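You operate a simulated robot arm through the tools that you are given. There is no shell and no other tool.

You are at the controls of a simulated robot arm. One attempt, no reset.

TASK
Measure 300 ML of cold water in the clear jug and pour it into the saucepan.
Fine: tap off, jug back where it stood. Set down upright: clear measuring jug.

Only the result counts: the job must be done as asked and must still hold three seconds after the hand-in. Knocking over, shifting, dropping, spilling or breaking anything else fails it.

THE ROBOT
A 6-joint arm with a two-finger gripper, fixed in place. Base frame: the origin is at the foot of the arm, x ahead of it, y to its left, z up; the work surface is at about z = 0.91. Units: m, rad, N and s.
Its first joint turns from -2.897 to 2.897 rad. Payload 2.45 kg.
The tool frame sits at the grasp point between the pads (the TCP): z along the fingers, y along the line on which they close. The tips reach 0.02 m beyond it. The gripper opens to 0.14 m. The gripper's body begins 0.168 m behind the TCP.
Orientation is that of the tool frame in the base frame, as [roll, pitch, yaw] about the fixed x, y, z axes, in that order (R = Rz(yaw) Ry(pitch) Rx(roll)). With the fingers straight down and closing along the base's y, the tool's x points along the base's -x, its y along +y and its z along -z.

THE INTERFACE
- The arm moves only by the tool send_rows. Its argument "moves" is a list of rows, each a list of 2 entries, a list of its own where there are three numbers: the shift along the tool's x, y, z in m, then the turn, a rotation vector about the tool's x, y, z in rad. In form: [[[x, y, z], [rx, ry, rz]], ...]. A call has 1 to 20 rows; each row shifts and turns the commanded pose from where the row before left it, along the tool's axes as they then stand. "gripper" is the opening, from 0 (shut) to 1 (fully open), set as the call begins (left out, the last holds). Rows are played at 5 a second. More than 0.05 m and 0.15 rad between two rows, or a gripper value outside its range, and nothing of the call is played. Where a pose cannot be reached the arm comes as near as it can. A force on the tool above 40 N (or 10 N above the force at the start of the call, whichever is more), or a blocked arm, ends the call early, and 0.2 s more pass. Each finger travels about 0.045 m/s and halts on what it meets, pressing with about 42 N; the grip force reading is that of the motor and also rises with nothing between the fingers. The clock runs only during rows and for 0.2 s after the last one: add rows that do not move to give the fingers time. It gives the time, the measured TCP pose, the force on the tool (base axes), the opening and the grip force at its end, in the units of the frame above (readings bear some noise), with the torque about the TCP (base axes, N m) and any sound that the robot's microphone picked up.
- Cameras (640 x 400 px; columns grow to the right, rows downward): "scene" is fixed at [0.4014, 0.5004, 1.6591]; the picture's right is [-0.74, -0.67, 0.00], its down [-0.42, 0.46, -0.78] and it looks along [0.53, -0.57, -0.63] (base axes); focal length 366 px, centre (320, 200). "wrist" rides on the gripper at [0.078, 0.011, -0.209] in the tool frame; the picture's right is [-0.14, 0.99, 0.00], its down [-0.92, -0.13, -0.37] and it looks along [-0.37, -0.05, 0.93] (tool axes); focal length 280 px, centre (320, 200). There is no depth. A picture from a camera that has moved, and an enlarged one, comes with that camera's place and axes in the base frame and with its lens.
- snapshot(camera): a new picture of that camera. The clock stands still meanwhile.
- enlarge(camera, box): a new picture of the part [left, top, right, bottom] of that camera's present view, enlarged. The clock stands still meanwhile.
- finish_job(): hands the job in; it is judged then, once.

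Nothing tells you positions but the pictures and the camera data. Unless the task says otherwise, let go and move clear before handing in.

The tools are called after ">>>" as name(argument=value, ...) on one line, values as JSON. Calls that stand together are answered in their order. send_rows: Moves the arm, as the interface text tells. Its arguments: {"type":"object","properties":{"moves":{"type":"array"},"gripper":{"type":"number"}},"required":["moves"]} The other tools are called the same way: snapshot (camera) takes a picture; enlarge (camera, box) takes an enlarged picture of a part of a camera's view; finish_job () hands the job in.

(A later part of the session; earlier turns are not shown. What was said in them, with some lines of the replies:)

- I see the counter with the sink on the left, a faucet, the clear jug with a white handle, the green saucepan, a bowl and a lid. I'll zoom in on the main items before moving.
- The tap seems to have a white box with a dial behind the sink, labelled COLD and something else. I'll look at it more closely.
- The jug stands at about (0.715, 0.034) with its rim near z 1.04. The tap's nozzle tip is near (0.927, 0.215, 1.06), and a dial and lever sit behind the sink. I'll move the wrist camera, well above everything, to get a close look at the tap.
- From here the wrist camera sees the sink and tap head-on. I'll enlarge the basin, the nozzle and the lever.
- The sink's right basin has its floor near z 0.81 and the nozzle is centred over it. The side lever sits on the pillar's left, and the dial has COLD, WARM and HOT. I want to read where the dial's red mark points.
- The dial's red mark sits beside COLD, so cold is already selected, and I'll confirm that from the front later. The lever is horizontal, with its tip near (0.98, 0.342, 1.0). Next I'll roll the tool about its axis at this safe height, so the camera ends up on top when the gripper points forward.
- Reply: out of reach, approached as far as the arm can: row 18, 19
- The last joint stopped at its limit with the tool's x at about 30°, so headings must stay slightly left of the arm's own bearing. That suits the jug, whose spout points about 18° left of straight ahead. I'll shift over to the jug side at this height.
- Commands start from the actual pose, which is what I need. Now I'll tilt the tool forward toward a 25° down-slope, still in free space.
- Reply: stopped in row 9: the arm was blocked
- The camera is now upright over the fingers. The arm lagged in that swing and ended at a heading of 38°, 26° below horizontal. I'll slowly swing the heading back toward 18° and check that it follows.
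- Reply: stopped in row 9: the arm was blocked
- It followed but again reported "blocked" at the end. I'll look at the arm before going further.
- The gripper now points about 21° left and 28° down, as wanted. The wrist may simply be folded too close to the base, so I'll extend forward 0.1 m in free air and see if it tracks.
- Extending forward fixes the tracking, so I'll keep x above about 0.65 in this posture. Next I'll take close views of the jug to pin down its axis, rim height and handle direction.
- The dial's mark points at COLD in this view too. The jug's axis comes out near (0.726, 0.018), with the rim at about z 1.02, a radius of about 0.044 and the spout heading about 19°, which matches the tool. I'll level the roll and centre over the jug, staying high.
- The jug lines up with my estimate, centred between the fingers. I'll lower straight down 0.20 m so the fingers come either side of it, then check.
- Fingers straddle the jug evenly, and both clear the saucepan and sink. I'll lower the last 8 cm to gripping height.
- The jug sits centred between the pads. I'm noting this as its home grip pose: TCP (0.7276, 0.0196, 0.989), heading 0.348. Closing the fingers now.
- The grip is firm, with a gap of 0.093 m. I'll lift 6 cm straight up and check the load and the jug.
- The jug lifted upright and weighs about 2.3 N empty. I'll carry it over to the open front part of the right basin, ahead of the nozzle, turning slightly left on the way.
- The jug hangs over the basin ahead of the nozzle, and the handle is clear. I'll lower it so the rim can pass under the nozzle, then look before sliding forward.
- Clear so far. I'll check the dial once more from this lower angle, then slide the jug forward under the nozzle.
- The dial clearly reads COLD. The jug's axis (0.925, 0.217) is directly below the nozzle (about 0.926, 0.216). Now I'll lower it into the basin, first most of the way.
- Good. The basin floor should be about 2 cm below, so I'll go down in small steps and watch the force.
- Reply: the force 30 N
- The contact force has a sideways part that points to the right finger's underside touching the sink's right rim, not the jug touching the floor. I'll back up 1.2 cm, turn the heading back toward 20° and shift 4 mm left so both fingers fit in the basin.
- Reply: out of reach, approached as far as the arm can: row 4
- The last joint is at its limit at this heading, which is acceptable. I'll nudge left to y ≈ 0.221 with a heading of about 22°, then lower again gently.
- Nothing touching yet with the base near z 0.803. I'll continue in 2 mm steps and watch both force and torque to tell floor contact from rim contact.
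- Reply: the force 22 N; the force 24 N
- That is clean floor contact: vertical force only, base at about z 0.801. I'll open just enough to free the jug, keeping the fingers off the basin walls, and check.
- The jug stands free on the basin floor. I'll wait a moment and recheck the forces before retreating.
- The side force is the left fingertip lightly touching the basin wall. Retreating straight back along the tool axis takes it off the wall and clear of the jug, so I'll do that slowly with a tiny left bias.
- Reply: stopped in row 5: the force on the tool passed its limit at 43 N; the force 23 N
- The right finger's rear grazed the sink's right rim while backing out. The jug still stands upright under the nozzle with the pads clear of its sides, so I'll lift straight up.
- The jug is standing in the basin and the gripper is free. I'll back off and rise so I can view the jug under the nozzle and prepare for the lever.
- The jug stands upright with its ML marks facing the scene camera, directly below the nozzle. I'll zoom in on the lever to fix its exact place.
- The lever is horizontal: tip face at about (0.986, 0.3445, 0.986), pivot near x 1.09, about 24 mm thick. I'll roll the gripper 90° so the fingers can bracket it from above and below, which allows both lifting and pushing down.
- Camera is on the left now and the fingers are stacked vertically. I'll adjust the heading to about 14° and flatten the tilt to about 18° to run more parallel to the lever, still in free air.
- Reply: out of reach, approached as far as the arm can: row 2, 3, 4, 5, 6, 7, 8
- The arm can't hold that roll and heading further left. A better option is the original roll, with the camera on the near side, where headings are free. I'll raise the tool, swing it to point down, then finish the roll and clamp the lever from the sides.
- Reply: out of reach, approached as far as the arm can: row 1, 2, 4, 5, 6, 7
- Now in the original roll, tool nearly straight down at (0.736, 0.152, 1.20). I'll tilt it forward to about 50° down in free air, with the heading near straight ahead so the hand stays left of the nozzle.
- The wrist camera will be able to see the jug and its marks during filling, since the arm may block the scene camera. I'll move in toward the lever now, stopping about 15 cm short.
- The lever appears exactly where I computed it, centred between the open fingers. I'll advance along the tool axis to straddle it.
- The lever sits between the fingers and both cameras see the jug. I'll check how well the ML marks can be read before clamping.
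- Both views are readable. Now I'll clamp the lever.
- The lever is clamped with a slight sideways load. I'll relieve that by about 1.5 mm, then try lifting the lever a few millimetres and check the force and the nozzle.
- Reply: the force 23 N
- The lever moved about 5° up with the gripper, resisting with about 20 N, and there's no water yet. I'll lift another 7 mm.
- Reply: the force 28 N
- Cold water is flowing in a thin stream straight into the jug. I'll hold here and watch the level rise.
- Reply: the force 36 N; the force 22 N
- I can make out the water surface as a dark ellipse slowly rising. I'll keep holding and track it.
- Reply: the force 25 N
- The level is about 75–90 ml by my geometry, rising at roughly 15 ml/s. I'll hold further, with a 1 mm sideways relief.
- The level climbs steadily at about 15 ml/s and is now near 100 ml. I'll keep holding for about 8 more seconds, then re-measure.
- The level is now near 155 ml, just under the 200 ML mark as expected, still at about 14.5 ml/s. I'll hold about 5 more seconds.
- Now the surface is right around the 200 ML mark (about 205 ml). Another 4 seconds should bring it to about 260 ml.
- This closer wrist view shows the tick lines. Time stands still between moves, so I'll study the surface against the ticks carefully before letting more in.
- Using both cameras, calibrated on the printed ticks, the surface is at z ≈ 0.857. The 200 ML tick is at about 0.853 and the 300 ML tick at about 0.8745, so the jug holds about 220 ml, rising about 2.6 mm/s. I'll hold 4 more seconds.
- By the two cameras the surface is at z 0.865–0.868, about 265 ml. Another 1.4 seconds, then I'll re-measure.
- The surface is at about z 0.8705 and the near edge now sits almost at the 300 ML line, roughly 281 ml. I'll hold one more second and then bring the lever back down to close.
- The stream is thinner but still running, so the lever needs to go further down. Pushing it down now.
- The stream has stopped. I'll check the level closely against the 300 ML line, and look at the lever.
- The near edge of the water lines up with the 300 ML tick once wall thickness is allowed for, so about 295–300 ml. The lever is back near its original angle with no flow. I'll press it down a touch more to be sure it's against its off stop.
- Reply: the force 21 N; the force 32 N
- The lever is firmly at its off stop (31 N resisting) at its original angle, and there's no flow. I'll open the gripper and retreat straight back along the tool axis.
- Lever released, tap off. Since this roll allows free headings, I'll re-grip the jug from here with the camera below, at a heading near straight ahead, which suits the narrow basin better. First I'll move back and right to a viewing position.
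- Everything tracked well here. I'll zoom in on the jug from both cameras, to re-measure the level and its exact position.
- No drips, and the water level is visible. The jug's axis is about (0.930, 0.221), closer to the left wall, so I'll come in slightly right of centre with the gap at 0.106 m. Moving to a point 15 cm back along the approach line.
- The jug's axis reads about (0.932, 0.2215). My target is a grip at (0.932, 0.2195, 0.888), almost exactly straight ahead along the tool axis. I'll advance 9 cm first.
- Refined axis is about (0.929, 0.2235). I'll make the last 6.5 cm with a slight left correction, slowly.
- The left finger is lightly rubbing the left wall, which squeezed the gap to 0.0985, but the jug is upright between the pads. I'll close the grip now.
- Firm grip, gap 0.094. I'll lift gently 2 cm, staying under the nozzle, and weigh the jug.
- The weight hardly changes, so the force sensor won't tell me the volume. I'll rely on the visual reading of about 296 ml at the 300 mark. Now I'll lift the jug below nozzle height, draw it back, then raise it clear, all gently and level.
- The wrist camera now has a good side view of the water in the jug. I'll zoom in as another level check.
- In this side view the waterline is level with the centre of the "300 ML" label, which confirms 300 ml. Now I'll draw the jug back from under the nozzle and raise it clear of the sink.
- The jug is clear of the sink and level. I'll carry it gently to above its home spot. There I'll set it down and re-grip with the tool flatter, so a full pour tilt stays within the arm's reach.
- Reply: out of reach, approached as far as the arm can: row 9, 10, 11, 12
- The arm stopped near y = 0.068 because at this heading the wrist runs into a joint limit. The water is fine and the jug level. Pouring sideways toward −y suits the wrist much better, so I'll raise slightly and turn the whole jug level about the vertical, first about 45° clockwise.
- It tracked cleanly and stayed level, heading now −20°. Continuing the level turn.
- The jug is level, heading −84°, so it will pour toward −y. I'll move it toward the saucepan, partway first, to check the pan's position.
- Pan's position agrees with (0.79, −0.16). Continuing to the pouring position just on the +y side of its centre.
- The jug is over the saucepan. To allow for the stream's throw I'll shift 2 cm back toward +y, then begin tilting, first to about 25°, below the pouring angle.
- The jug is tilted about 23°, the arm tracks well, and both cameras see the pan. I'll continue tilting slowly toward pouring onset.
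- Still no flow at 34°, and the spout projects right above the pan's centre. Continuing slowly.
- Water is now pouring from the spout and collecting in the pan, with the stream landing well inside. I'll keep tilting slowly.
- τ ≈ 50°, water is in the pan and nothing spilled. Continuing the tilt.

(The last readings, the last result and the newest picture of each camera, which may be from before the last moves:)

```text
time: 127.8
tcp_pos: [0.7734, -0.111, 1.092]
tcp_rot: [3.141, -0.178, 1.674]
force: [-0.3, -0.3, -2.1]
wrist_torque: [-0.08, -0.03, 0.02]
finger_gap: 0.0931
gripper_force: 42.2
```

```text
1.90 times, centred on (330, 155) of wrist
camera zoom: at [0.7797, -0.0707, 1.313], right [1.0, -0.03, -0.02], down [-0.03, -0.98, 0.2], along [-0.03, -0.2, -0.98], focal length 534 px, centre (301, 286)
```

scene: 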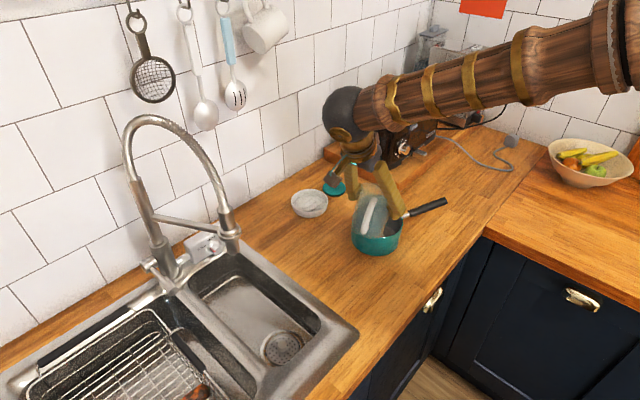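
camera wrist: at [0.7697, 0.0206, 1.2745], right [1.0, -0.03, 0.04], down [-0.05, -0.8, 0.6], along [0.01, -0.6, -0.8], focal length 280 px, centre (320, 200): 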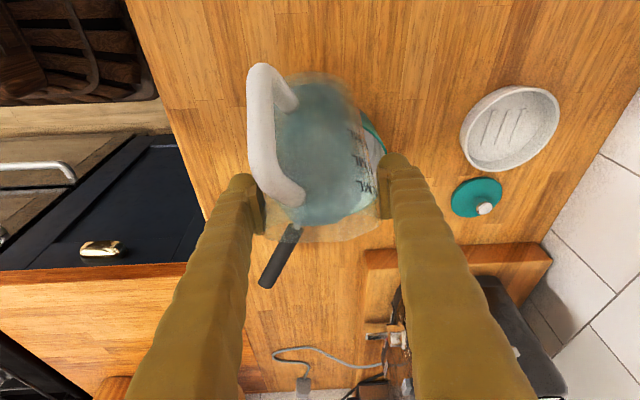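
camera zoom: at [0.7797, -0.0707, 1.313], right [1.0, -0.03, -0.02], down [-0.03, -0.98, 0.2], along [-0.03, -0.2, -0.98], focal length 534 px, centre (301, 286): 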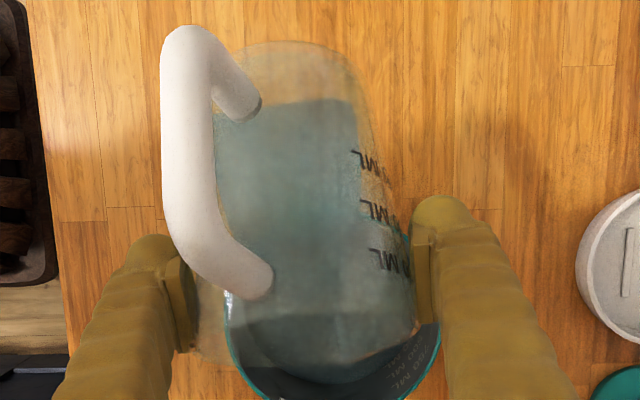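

Pouring on, with the jug's level dropping and all water landing inside the pan. I'll keep tilting while edging toward the pan's centre.

>>> send_rows(moves=[[[-0.002, -0.0002, -0.0004], [0, 0.035, 0]], [[-0.002, -0.0002, -0.0004], [0, 0.035, 0]], [[-0.002, -0.0002, -0.0005], [0, 0.035, 0]], [[-0.002, -0.0002, -0.0005], [0, 0.035, 0]], [[-0.002, -0.0002, -0.0006], [0, 0.035, 0]], [[-0.002, -0.0002, -0.0006], [0, 0.035, 0]], [[-0.002, -0.0002, -0.0007], [0, 0.035, 0]]])

>>> enlarge(camera="scene", box=[310, 160, 450, 270])

>>> enlarge(camera="wrist", box=[230, 50, 430, 260])

```text
time: 129.4
tcp_pos: [0.7728, -0.1253, 1.0926]
tcp_rot: [3.14, -0.425, 1.675]
force: [-0.3, 1.2, -2.5]
wrist_torque: [-0.09, -0.01, 0.0]
finger_gap: 0.0934
gripper_force: 42.1
```

```text
3.64 times, centred on (380, 215) of scene
camera zoom: at [0.4014, 0.5004, 1.6591], right [-0.74, -0.67, 0.0], down [-0.42, 0.46, -0.78], along [0.53, -0.57, -0.63], focal length 1332 px, centre (102, 146)
```

zoom: 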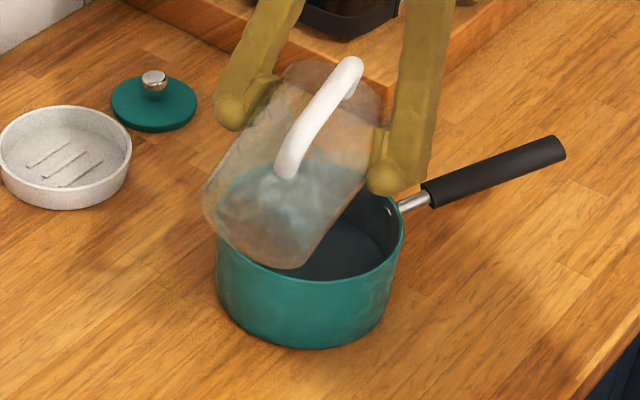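

```text
1.90 times, centred on (330, 155) of wrist
camera zoom: at [0.7852, -0.1389, 1.3166], right [1.0, -0.02, -0.06], down [-0.02, -1.0, -0.04], along [-0.05, 0.04, -1.0], focal length 534 px, centre (301, 286)
```

zoom: 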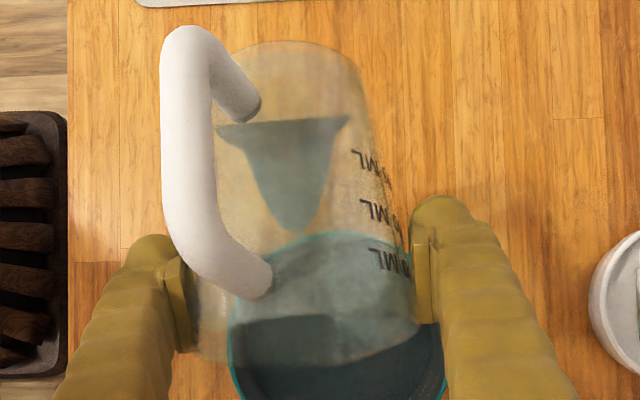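

Only a small wedge of water is left at 74°. Continuing to tilt to drain it.

>>> send_rows(moves=[[[-0.0018, -0.0002, -0.0009], [0, 0.04, 0]], [[-0.0018, -0.0002, -0.0009], [0, 0.04, 0]], [[-0.0018, -0.0002, -0.001], [0, 0.04, 0]], [[-0.0017, -0.0002, -0.001], [0, 0.04, 0]], [[-0.0017, -0.0002, -0.0011], [0, 0.04, 0]], [[-0.0017, -0.0002, -0.0011], [0, 0.04, 0]], [[-0.0016, -0.0002, -0.0012], [0, 0.04, 0]]])

>>> enlarge(camera="scene", box=[310, 160, 450, 270])

>>> enlarge(camera="wrist", box=[230, 50, 430, 260])

```text
time: 131.0
tcp_pos: [0.7739, -0.1397, 1.0925]
tcp_rot: [3.139, -0.704, 1.675]
force: [-0.2, 0.2, -1.8]
wrist_torque: [-0.09, -0.05, 0.0]
finger_gap: 0.0932
gripper_force: 41.8
```

```text
3.64 times, centred on (380, 215) of scene
camera zoom: at [0.4014, 0.5004, 1.6591], right [-0.74, -0.67, 0.0], down [-0.42, 0.46, -0.78], along [0.53, -0.57, -0.63], focal length 1332 px, centre (102, 146)
```

zoom: 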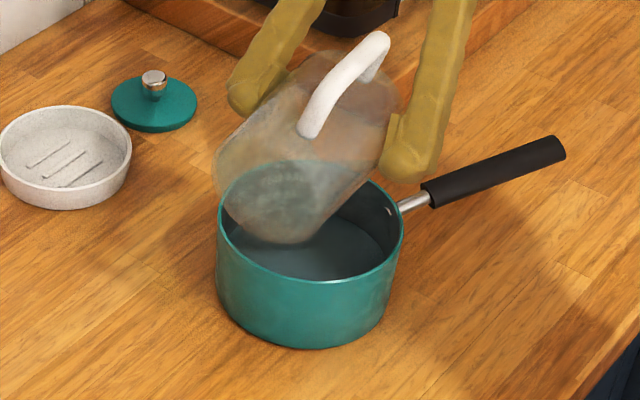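

```text
1.90 times, centred on (330, 155) of wrist
camera zoom: at [0.7923, -0.2142, 1.3036], right [1.0, 0.0, -0.09], down [-0.03, -0.95, -0.31], along [-0.08, 0.32, -0.95], focal length 534 px, centre (301, 286)
```

zoom: 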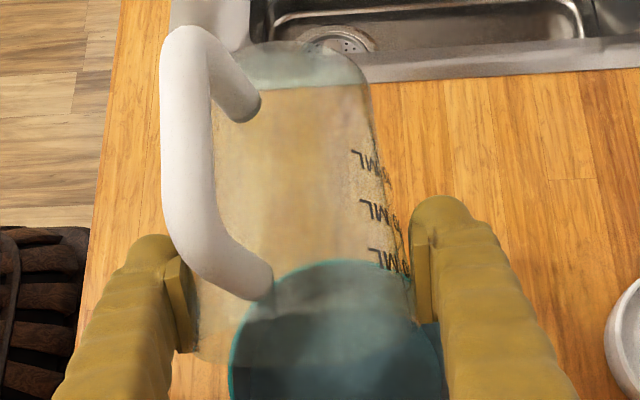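

The jug looks empty at 90°. I'll go a bit further, to about 105°, and hold to let the last drops run out.

>>> send_rows(moves=[[[0, 0, 0], [0, 0.043, 0]], [[0, 0, 0], [0, 0.043, 0]], [[0, 0, 0], [0, 0.043, 0]], [[0, 0, 0], [0, 0.043, 0]], [[0, 0, 0], [0, 0.043, 0]], [[0, 0, 0], [0, 0.043, 0]], [[0, 0, 0], [0, 0, 0]], [[0, 0, 0], [0, 0, 0]], [[0, 0, 0], [0, 0, 0]], [[0, 0, 0], [0, 0, 0]], [[0, 0, 0], [0, 0, 0]], [[0, 0, 0], [0, 0, 0]], [[0, 0, 0], [0, 0, 0]]])

>>> enlarge(camera="scene", box=[310, 160, 450, 270])

>>> enlarge(camera="wrist", box=[230, 50, 430, 260])

>>> snapshot(camera="scene")

```text
time: 133.8
tcp_pos: [0.7741, -0.1393, 1.0919]
tcp_rot: [3.14, -0.959, 1.678]
force: [-0.1, 0.7, -2.7]
wrist_torque: [-0.09, -0.01, -0.01]
finger_gap: 0.0932
gripper_force: 41.9
```

```text
3.64 times, centred on (380, 215) of scene
camera zoom: at [0.4014, 0.5004, 1.6591], right [-0.74, -0.67, 0.0], down [-0.42, 0.46, -0.78], along [0.53, -0.57, -0.63], focal length 1332 px, centre (102, 146)
```

zoom: 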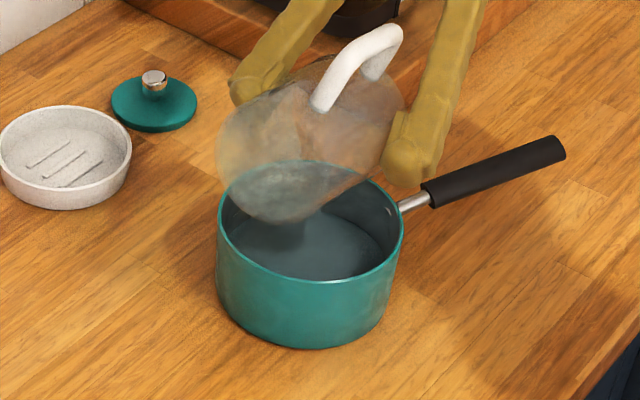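

```text
1.90 times, centred on (330, 155) of wrist
camera zoom: at [0.7971, -0.2648, 1.2777], right [0.99, 0.02, -0.11], down [-0.04, -0.84, -0.54], along [-0.11, 0.54, -0.83], focal length 534 px, centre (301, 286)
```

zoom: 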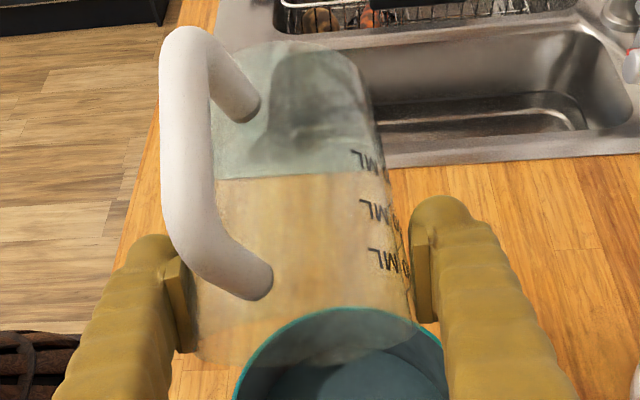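

```text
taken
```

scene: 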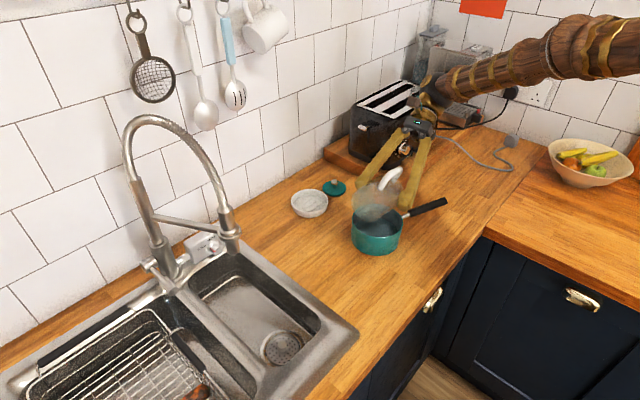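

The jug is empty and all the water is in the saucepan, with no spill visible. I'll now raise slightly and turn the jug back upright the same way.

>>> send_rows(moves=[[[0.0123, 0, -0.0086], [0, 0, 0]], [[0.0123, 0, -0.0086], [0, 0, 0]], [[0, 0, 0], [0, -0.0833, 0]], [[0, 0, 0], [0, -0.0833, 0]], [[0, 0, 0], [0, -0.0833, 0]], [[0, 0, 0], [0, -0.0833, 0]], [[0, 0, 0], [0, -0.0833, 0]], [[0, 0, 0], [0, -0.0833, 0]], [[0, 0, 0], [0, -0.0833, 0]], [[0, 0, 0], [0, -0.0833, 0]], [[0, 0, 0], [0, -0.0833, 0]], [[0, 0, 0], [0, -0.0833, 0]], [[0, 0, 0], [0, -0.0833, 0]], [[0, 0, 0], [0, 0, 0]]])

>>> send_rows(moves=[[[0, 0, 0], [0, -0.0833, 0]], [[0, 0, 0], [0, -0.0833, 0]], [[0, 0, 0], [0, -0.0833, 0]], [[0, 0, 0], [0, -0.0833, 0]], [[0, 0, 0], [0, -0.0833, 0]], [[0, 0, 0], [0, -0.0833, 0]], [[0, 0, 0], [0, -0.0833, 0]], [[0, 0, 0], [0, -0.0833, 0]], [[0, 0, 0], [0, -0.0833, 0]], [[0, 0, 0], [0, -0.0833, 0]], [[0, 0, 0], [0, -0.0833, 0]], [[0, 0, 0], [0, 0, 0]]])

>>> snapshot(camera="scene")

>>> snapshot(camera="wrist")

```text
time: 136.8
tcp_pos: [0.7745, -0.1401, 1.1231]
tcp_rot: [3.139, -0.042, 1.674]
force: [-0.7, 0.6, -2.3]
wrist_torque: [-0.12, -0.01, 0.01]
finger_gap: 0.093
gripper_force: 42.0
```

```text
time: 139.4
tcp_pos: [0.774, -0.1393, 1.1232]
tcp_rot: [3.14, 0.872, 1.674]
force: [0.2, -0.5, -2.2]
wrist_torque: [-0.05, -0.03, -0.01]
finger_gap: 0.0932
gripper_force: 41.7
```

```text
taken
```

scene: 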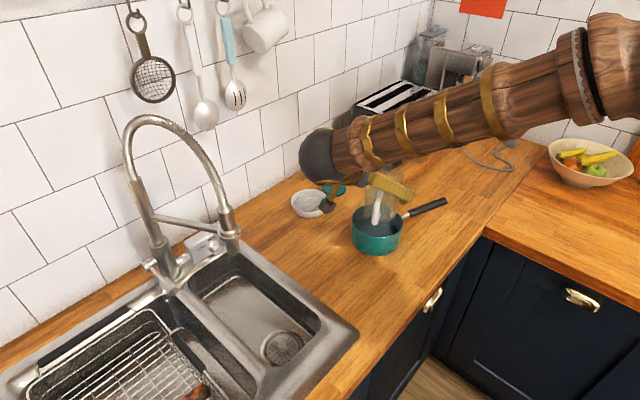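

```text
taken
camera wrist: at [0.7625, 0.0705, 1.1982], right [0.99, 0.01, 0.11], down [-0.1, -0.32, 0.94], along [0.05, -0.95, -0.32], focal length 280 px, centre (320, 200)
```

wrist: 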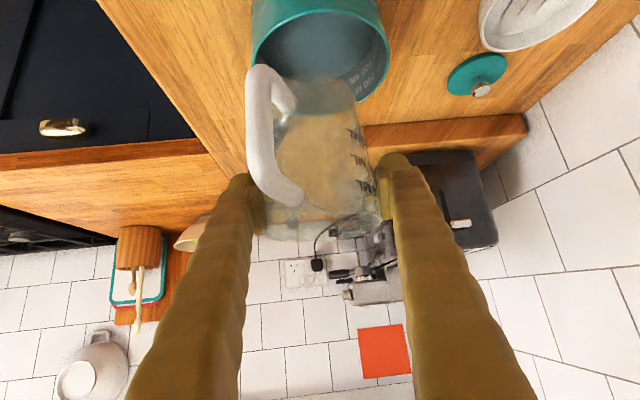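

The jug is upright and empty. I'll look into the pan to check the level against its own markings.

>>> enlarge(camera="wrist", box=[240, 0, 400, 110])

>>> enlarge(camera="scene", box=[330, 190, 420, 270])

```text
3.64 times, centred on (320, 55) of wrist
camera zoom: at [0.7625, 0.0705, 1.1982], right [0.99, 0.01, 0.11], down [-0.1, -0.32, 0.94], along [0.05, -0.95, -0.32], focal length 1020 px, centre (320, 727)
```

zoom: 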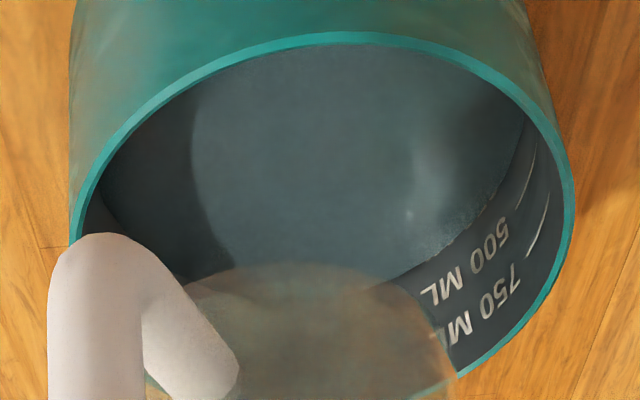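

```text
5.00 times, centred on (375, 230) of scene
camera zoom: at [0.4014, 0.5004, 1.6591], right [-0.74, -0.67, 0.0], down [-0.42, 0.46, -0.78], along [0.53, -0.57, -0.63], focal length 1831 px, centre (45, 50)
```

zoom: 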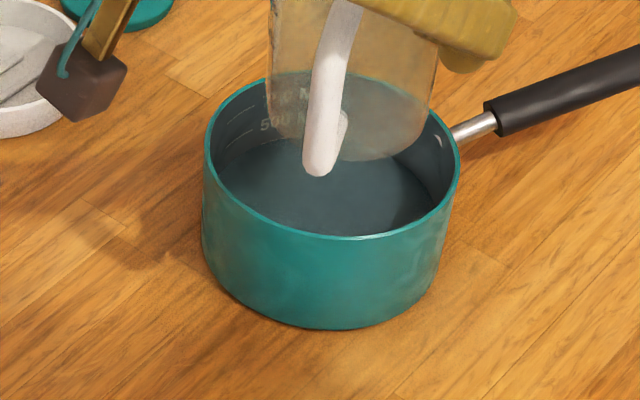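

Water covers the pan's 250 mark and is below 500, as expected for 300 ml. Now I'll carry the empty jug back over its home spot and turn it toward its original orientation.

>>> send_rows(moves=[[[0.0216, -0.005, -0.0172], [0, 0, 0]], [[0.0216, -0.005, -0.0172], [0, 0, 0]], [[0.0216, -0.005, -0.0172], [0, 0, 0]], [[0.0216, -0.005, -0.0172], [0, 0, 0]], [[0.0216, -0.005, -0.0172], [0, 0, 0]], [[0.0216, -0.005, -0.0172], [0, 0, 0]], [[0, 0, 0], [0, 0, 0]]])

>>> send_rows(moves=[[[0, 0, 0], [-0.0635, 0, -0.0534]], [[0, 0, 0], [-0.0635, 0, -0.0534]], [[0, 0, 0], [-0.0635, 0, -0.0534]], [[0, 0, 0], [-0.0635, 0, -0.0534]], [[0, 0, 0], [-0.0635, 0, -0.0534]], [[0, 0, 0], [-0.0635, 0, -0.0534]], [[0, 0, 0], [-0.0635, 0, -0.0534]], [[0, 0, 0], [-0.0635, 0, -0.0534]], [[0, 0, 0], [-0.0635, 0, -0.0534]], [[0, 0, 0], [-0.0635, 0, -0.0534]], [[0, 0, 0], [-0.0635, 0, -0.0534]], [[0, 0, 0], [-0.0635, 0, -0.0534]], [[0, 0, 0], [-0.0635, 0, -0.0534]], [[0, 0, 0], [-0.0635, 0, -0.0534]], [[0, 0, 0], [0, 0, 0]]])

>>> snapshot(camera="scene")

>>> snapshot(camera="wrist")

```text
time: 141.0
tcp_pos: [0.7265, 0.02, 1.0913]
tcp_rot: [3.139, 0.871, 1.673]
force: [0.2, -0.1, -2.4]
wrist_torque: [-0.04, -0.02, 0.03]
finger_gap: 0.0929
gripper_force: 41.7
```

```text
time: 144.2
tcp_pos: [0.7273, 0.0189, 1.0885]
tcp_rot: [3.141, 0.872, 2.837]
force: [-0.8, 0.2, -3.1]
wrist_torque: [0.0, -0.05, -0.04]
finger_gap: 0.093
gripper_force: 41.6
```

```text
taken
```

scene: 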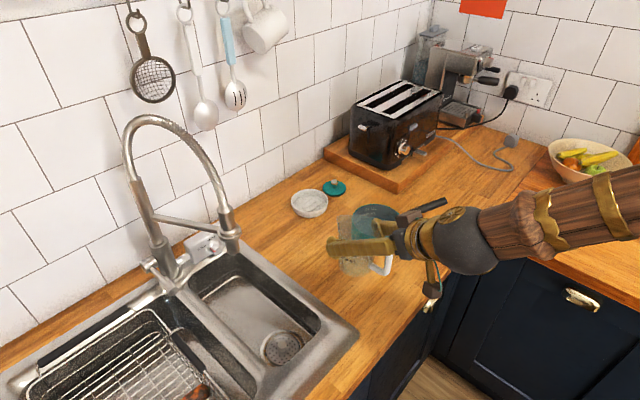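

```text
taken
camera wrist: at [0.5292, 0.0923, 1.1649], right [0.38, 0.92, 0.11], down [0.26, -0.22, 0.94], along [0.89, -0.33, -0.32], focal length 280 px, centre (320, 200)
```

wrist: 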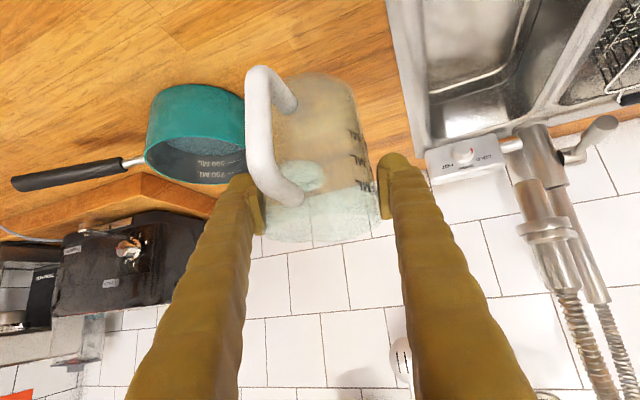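

>>> send_rows(moves=[[[0, 0, 0], [-0.0478, 0, -0.0402]], [[0, 0, 0], [-0.0478, 0, -0.0402]], [[0, 0, 0], [-0.0478, 0, -0.0402]], [[0, 0, 0], [-0.0478, 0, -0.0402]], [[0, 0, 0], [0, 0, 0]]])

>>> enlarge(camera="scene", box=[300, 180, 460, 320])

```text
time: 145.4
tcp_pos: [0.7271, 0.0203, 1.0908]
tcp_rot: [3.141, 0.872, 3.085]
force: [-0.8, 0.0, -3.4]
wrist_torque: [0.0, -0.03, 0.01]
finger_gap: 0.0933
gripper_force: 41.7
```

```text
2.86 times, centred on (380, 250) of scene
camera zoom: at [0.4014, 0.5004, 1.6591], right [-0.74, -0.67, 0.0], down [-0.42, 0.46, -0.78], along [0.53, -0.57, -0.63], focal length 1046 px, centre (149, 57)
```

zoom: 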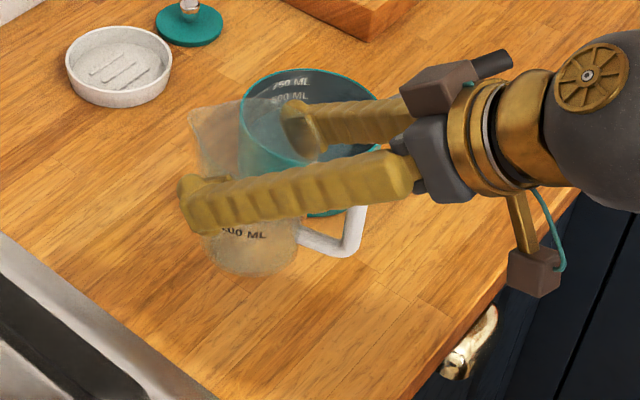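

Nearly the original orientation now (within about 6°), over the home spot at (0.727, 0.020). Lowering toward the counter.

>>> send_rows(moves=[[[0.0125, 0, 0.0105], [0, 0, 0]], [[0.0125, 0, 0.0105], [0, 0, 0]], [[0.0125, 0, 0.0105], [0, 0, 0]], [[0.0125, 0, 0.0105], [0, 0, 0]], [[0.0105, 0, 0.0088], [0, 0, 0]], [[0, 0, 0], [0, 0, 0]]])

>>> enlarge(camera="scene", box=[300, 180, 460, 320])

>>> snapshot(camera="wrist")

```text
time: 146.8
tcp_pos: [0.7256, 0.0201, 1.0115]
tcp_rot: [3.141, 0.873, 3.086]
force: [-0.2, 0.2, -2.9]
wrist_torque: [0.06, -0.03, 0.02]
finger_gap: 0.0932
gripper_force: 42.0
```

```text
2.86 times, centred on (380, 250) of scene
camera zoom: at [0.4014, 0.5004, 1.6591], right [-0.74, -0.67, 0.0], down [-0.42, 0.46, -0.78], along [0.53, -0.57, -0.63], focal length 1046 px, centre (149, 57)
```

zoom: 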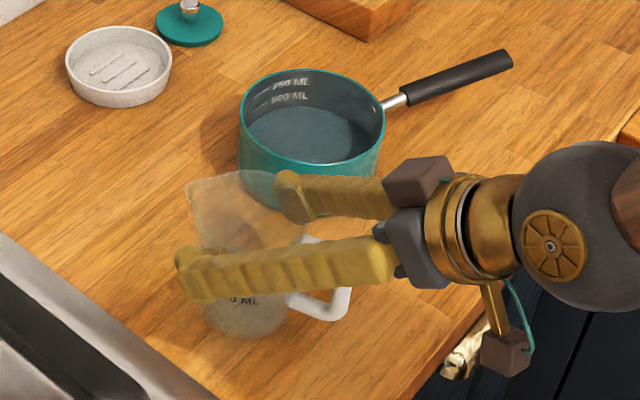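

```text
taken
camera wrist: at [0.5169, 0.042, 1.0864], right [0.14, 0.98, 0.11], down [0.3, -0.15, 0.94], along [0.94, -0.1, -0.32], focal length 280 px, centre (320, 200)
```

wrist: 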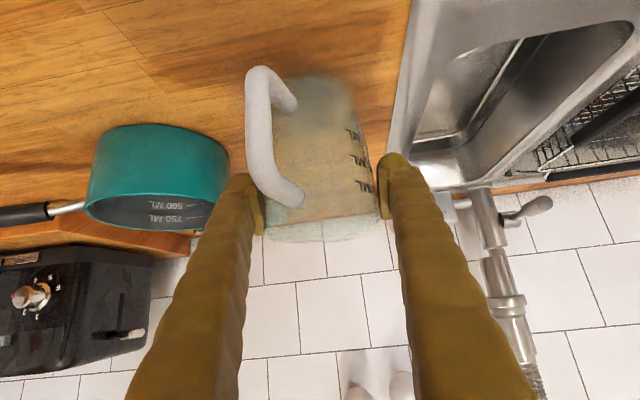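

The jug lines up with its original spot in the picture. Last centimetre in small steps, watching for contact.

>>> send_rows(moves=[[[0.0038, 0, 0.0032], [0, 0, 0]], [[0.0031, 0, 0.0026], [0, 0, 0]], [[0, 0, 0], [0, 0, 0]]])

>>> send_rows(moves=[[[0.0015, 0, 0.0013], [0, 0, 0]], [[0, 0, 0], [0, 0, 0]]])

>>> send_rows(moves=[[[0.0015, 0, 0.0013], [0, 0, 0]], [[0, 0, 0], [0, 0, 0]]])

```text
time: 147.6
tcp_pos: [0.7264, 0.0188, 1.0021]
tcp_rot: [3.14, 0.873, 3.087]
force: [1.2, -0.2, -2.9]
wrist_torque: [0.01, -0.02, 0.0]
finger_gap: 0.0933
gripper_force: 42.5
```

```text
time: 148.2
tcp_pos: [0.7276, 0.0195, 0.9998]
tcp_rot: [3.14, 0.873, 3.085]
force: [-0.1, 0.5, -2.1]
wrist_torque: [0.0, -0.01, -0.01]
finger_gap: 0.0931
gripper_force: 42.1
```

```text
time: 148.8
tcp_pos: [0.7255, 0.0191, 0.9982]
tcp_rot: [3.141, 0.873, 3.086]
force: [-0.4, 0.0, -2.7]
wrist_torque: [0.03, -0.02, 0.01]
finger_gap: 0.0932
gripper_force: 42.4
```

>>> send_rows(moves=[[[0.0011, 0, 0.001], [0, 0, 0]], [[0, 0, 0], [0, 0, 0]]])

>>> send_rows(moves=[[[0.0011, 0, 0.001], [0, 0, 0]], [[0, 0, 0], [0, 0, 0]]])

```text
time: 149.4
tcp_pos: [0.7269, 0.0178, 0.9974]
tcp_rot: [3.14, 0.874, 3.086]
force: [-3.3, -0.1, 16.0]
wrist_torque: [-0.03, 0.83, 0.0]
finger_gap: 0.0931
gripper_force: 41.7
```

```text
time: 150.0
tcp_pos: [0.7276, 0.0186, 0.997]
tcp_rot: [3.14, 0.877, 3.085]
force: [4.5, 2.2, 28.0]
wrist_torque: [0.23, 0.2, -0.34]
finger_gap: 0.0933
gripper_force: 42.9
```

Contact at z 0.9975, exactly where expected, so the jug is standing on the counter. Opening the gripper.

>>> send_rows(moves=[[[0, 0, 0], [0, 0, 0]], [[0, 0, 0], [0, 0, 0]], [[0, 0, 0], [0, 0, 0]], [[0, 0, 0], [0, 0, 0]]], gripper=0.95)

>>> enlarge(camera="scene", box=[300, 180, 460, 320])

>>> snapshot(camera="wrist")

```text
time: 151.0
tcp_pos: [0.7273, 0.0198, 0.9958]
tcp_rot: [3.141, 0.873, 3.086]
force: [0.2, -0.6, -0.1]
wrist_torque: [0.04, 0.0, -0.01]
finger_gap: 0.1329
gripper_force: 0.1
```

```text
2.86 times, centred on (380, 250) of scene
camera zoom: at [0.4014, 0.5004, 1.6591], right [-0.74, -0.67, 0.0], down [-0.42, 0.46, -0.78], along [0.53, -0.57, -0.63], focal length 1046 px, centre (149, 57)
```

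zoom: 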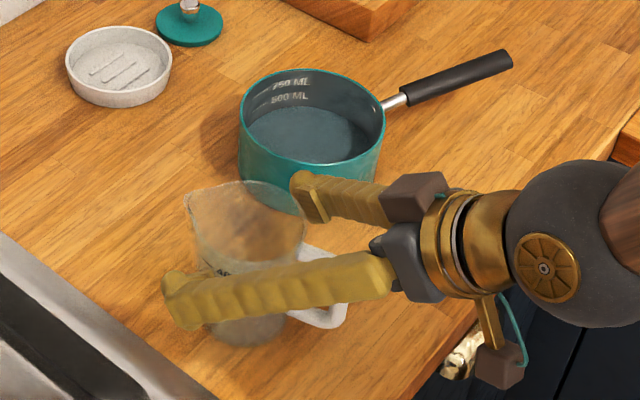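

```text
taken
camera wrist: at [0.5177, 0.0408, 1.0704], right [0.14, 0.98, 0.11], down [0.3, -0.15, 0.94], along [0.94, -0.1, -0.32], focal length 280 px, centre (320, 200)
```

wrist: 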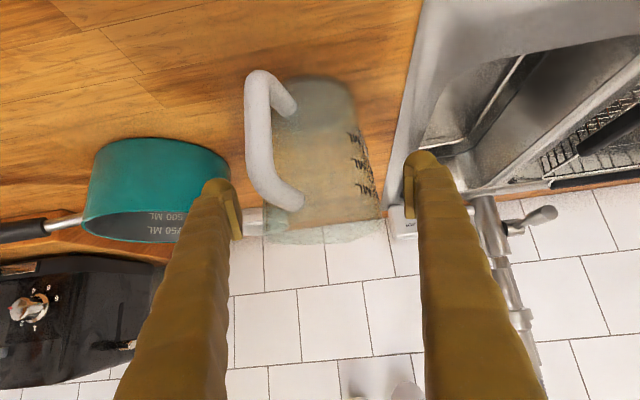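

The jug stands upright in its place and the gripper is open. I'll lift straight up and away, clear of the jug.

>>> send_rows(moves=[[[-0.0115, 0, -0.0097], [0, 0, 0]], [[-0.0191, 0, -0.0161], [0, 0, 0]], [[-0.0191, 0, -0.0161], [0, 0, 0]], [[-0.0191, 0, -0.0161], [0, 0, 0]], [[-0.0191, 0, -0.0161], [0, 0, 0]], [[-0.0191, 0, -0.0161], [0, 0, 0]], [[-0.0191, 0, -0.0161], [0, 0, 0]], [[0, 0, 0], [0, 0, 0]]])

>>> snapshot(camera="scene")

>>> snapshot(camera="wrist")

```text
time: 152.8
tcp_pos: [0.7266, 0.019, 1.1599]
tcp_rot: [3.14, 0.873, 3.085]
force: [-0.4, 0.7, 0.2]
wrist_torque: [0.05, -0.04, -0.02]
finger_gap: 0.133
gripper_force: 0.1
```

```text
taken
```

scene: 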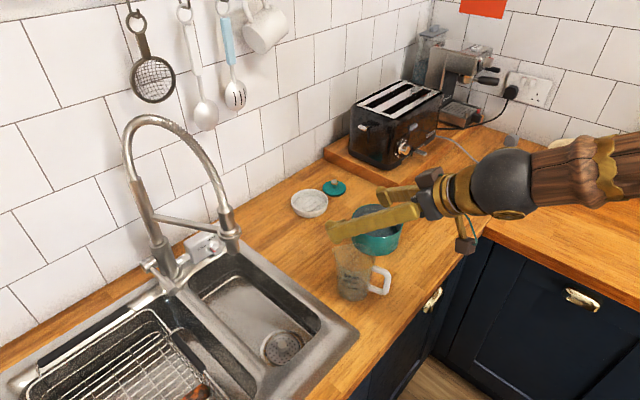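

```text
taken
camera wrist: at [0.5173, 0.0411, 1.2357], right [0.14, 0.98, 0.11], down [0.3, -0.15, 0.94], along [0.94, -0.1, -0.32], focal length 280 px, centre (320, 200)
```

wrist: 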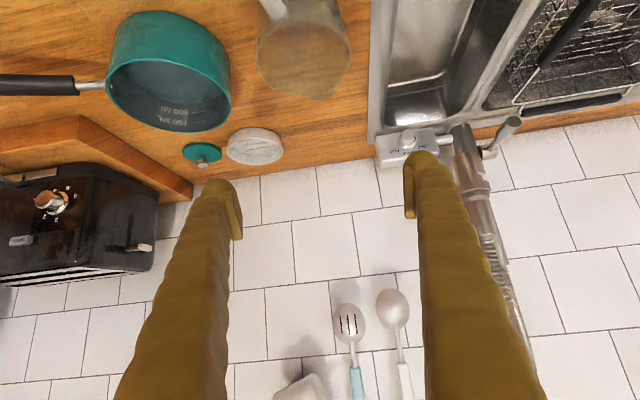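

The gripper is clear. I'll rise further so both the jug and pan can be inspected unobstructed.

>>> send_rows(moves=[[[-0.0229, 0, -0.0193], [0, 0, 0]], [[-0.0229, 0, -0.0193], [0, 0, 0]], [[-0.0229, 0, -0.0193], [0, 0, 0]], [[-0.0229, 0, -0.0193], [0, 0, 0]], [[-0.0229, 0, -0.0193], [0, 0, 0]], [[0, 0, 0], [0, 0, 0]]])

>>> snapshot(camera="scene")

>>> enlarge(camera="scene", box=[300, 180, 460, 320])

>>> enlarge(camera="scene", box=[345, 198, 405, 250])

>>> enlarge(camera="scene", box=[130, 200, 260, 300])

```text
time: 154.2
tcp_pos: [0.7269, 0.0204, 1.3123]
tcp_rot: [3.139, 0.871, 3.085]
force: [-0.8, 0.3, 0.2]
wrist_torque: [0.0, -0.03, 0.0]
finger_gap: 0.133
gripper_force: 0.1
```

```text
taken
```

scene: 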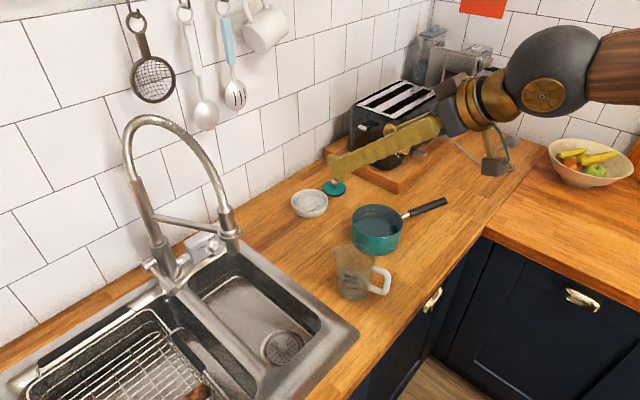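

```text
2.86 times, centred on (380, 250) of scene
camera zoom: at [0.4014, 0.5004, 1.6591], right [-0.74, -0.67, 0.0], down [-0.42, 0.46, -0.78], along [0.53, -0.57, -0.63], focal length 1046 px, centre (149, 57)
```

zoom: 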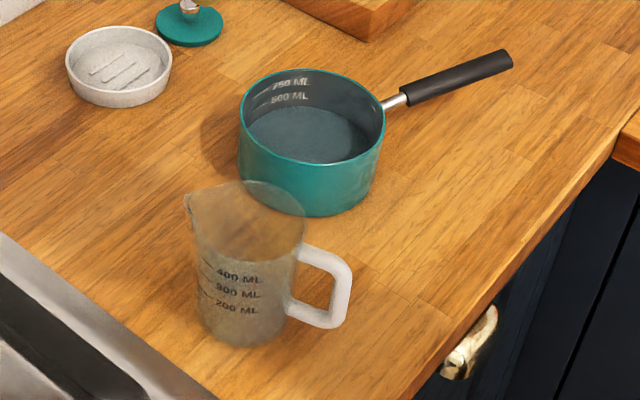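

```text
7.69 times, centred on (375, 224) of scene
camera zoom: at [0.4014, 0.5004, 1.6591], right [-0.74, -0.67, 0.0], down [-0.42, 0.46, -0.78], along [0.53, -0.57, -0.63], focal length 2817 px, centre (-103, 15)
```

zoom: 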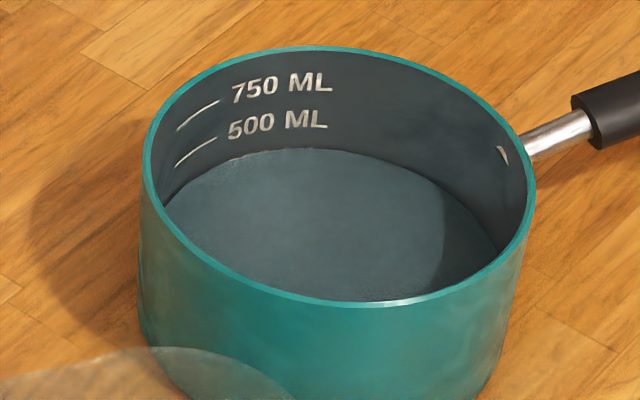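

```text
4.00 times, centred on (195, 250) of scene
camera zoom: at [0.4014, 0.5004, 1.6591], right [-0.74, -0.67, 0.0], down [-0.42, 0.46, -0.78], along [0.53, -0.57, -0.63], focal length 1465 px, centre (820, 0)
```

zoom: 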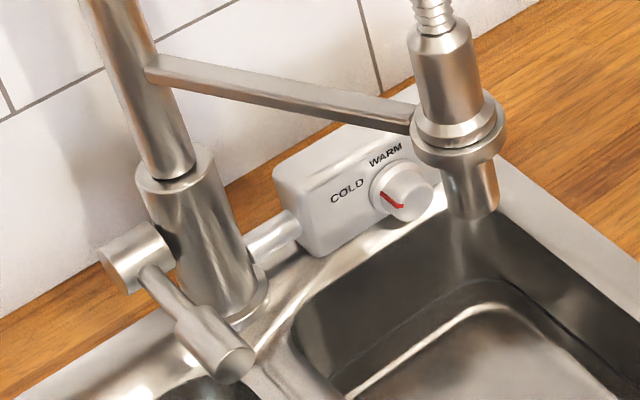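

Tap off with the lever at its original angle, dial still COLD, jug in place, nothing spilled. I'll check the pan's level more precisely.

>>> enlarge(camera="scene", box=[352, 203, 384, 223])

>>> enlarge(camera="scene", box=[330, 235, 400, 310])

>>> snapshot(camera="wrist")

```text
16.00 times, centred on (368, 213) of scene
camera zoom: at [0.4014, 0.5004, 1.6591], right [-0.74, -0.67, 0.0], down [-0.42, 0.46, -0.78], along [0.53, -0.57, -0.63], focal length 5860 px, centre (-448, -8)
```

zoom: 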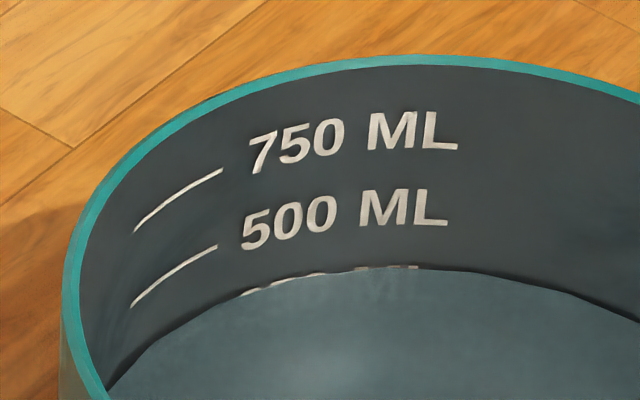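

```text
5.33 times, centred on (365, 272) of scene
camera zoom: at [0.4014, 0.5004, 1.6591], right [-0.74, -0.67, 0.0], down [-0.42, 0.46, -0.78], along [0.53, -0.57, -0.63], focal length 1953 px, centre (80, -187)
```

zoom: 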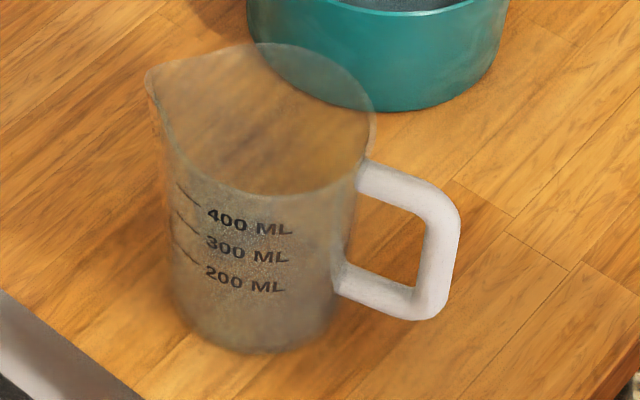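

```text
taken
camera wrist: at [0.5166, 0.0415, 1.3866], right [0.14, 0.98, 0.11], down [0.3, -0.15, 0.94], along [0.94, -0.1, -0.32], focal length 280 px, centre (320, 200)
```

wrist: 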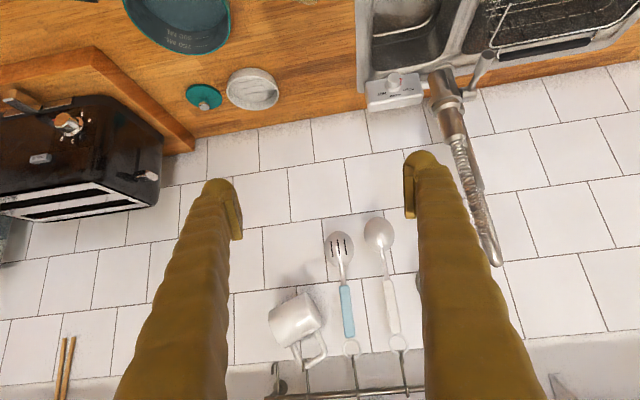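

The pan's waterline sits at the top edge of its "250 ML" lettering, which works out to about 300–305 ml. The jug is upright in its original place, empty, within a few millimetres. The tap is off with no drip, the other objects haven't moved, and the arm is clear. Handing in.

>>> finish_job()

```text
The job is handed in.
```

The saucepan now holds about 300 ml of cold water. It was measured to the jug's 300 ML mark, and the pan's own markings put it at roughly 300–305 ml.

- **Tap:** it is off, with the lever back at its original angle and no drip. The dial stayed on COLD throughout.
- **Jug:** it is empty and standing upright within a few millimetres of where it stood. Its handle is turned about 6° from its original direction.
- **Everything else:** I saw no spills, and nothing else looked moved in the final pictures.

During filling and re-gripping, the fingers brushed the sink rim and basin wall a few times. The jug stayed upright each time.
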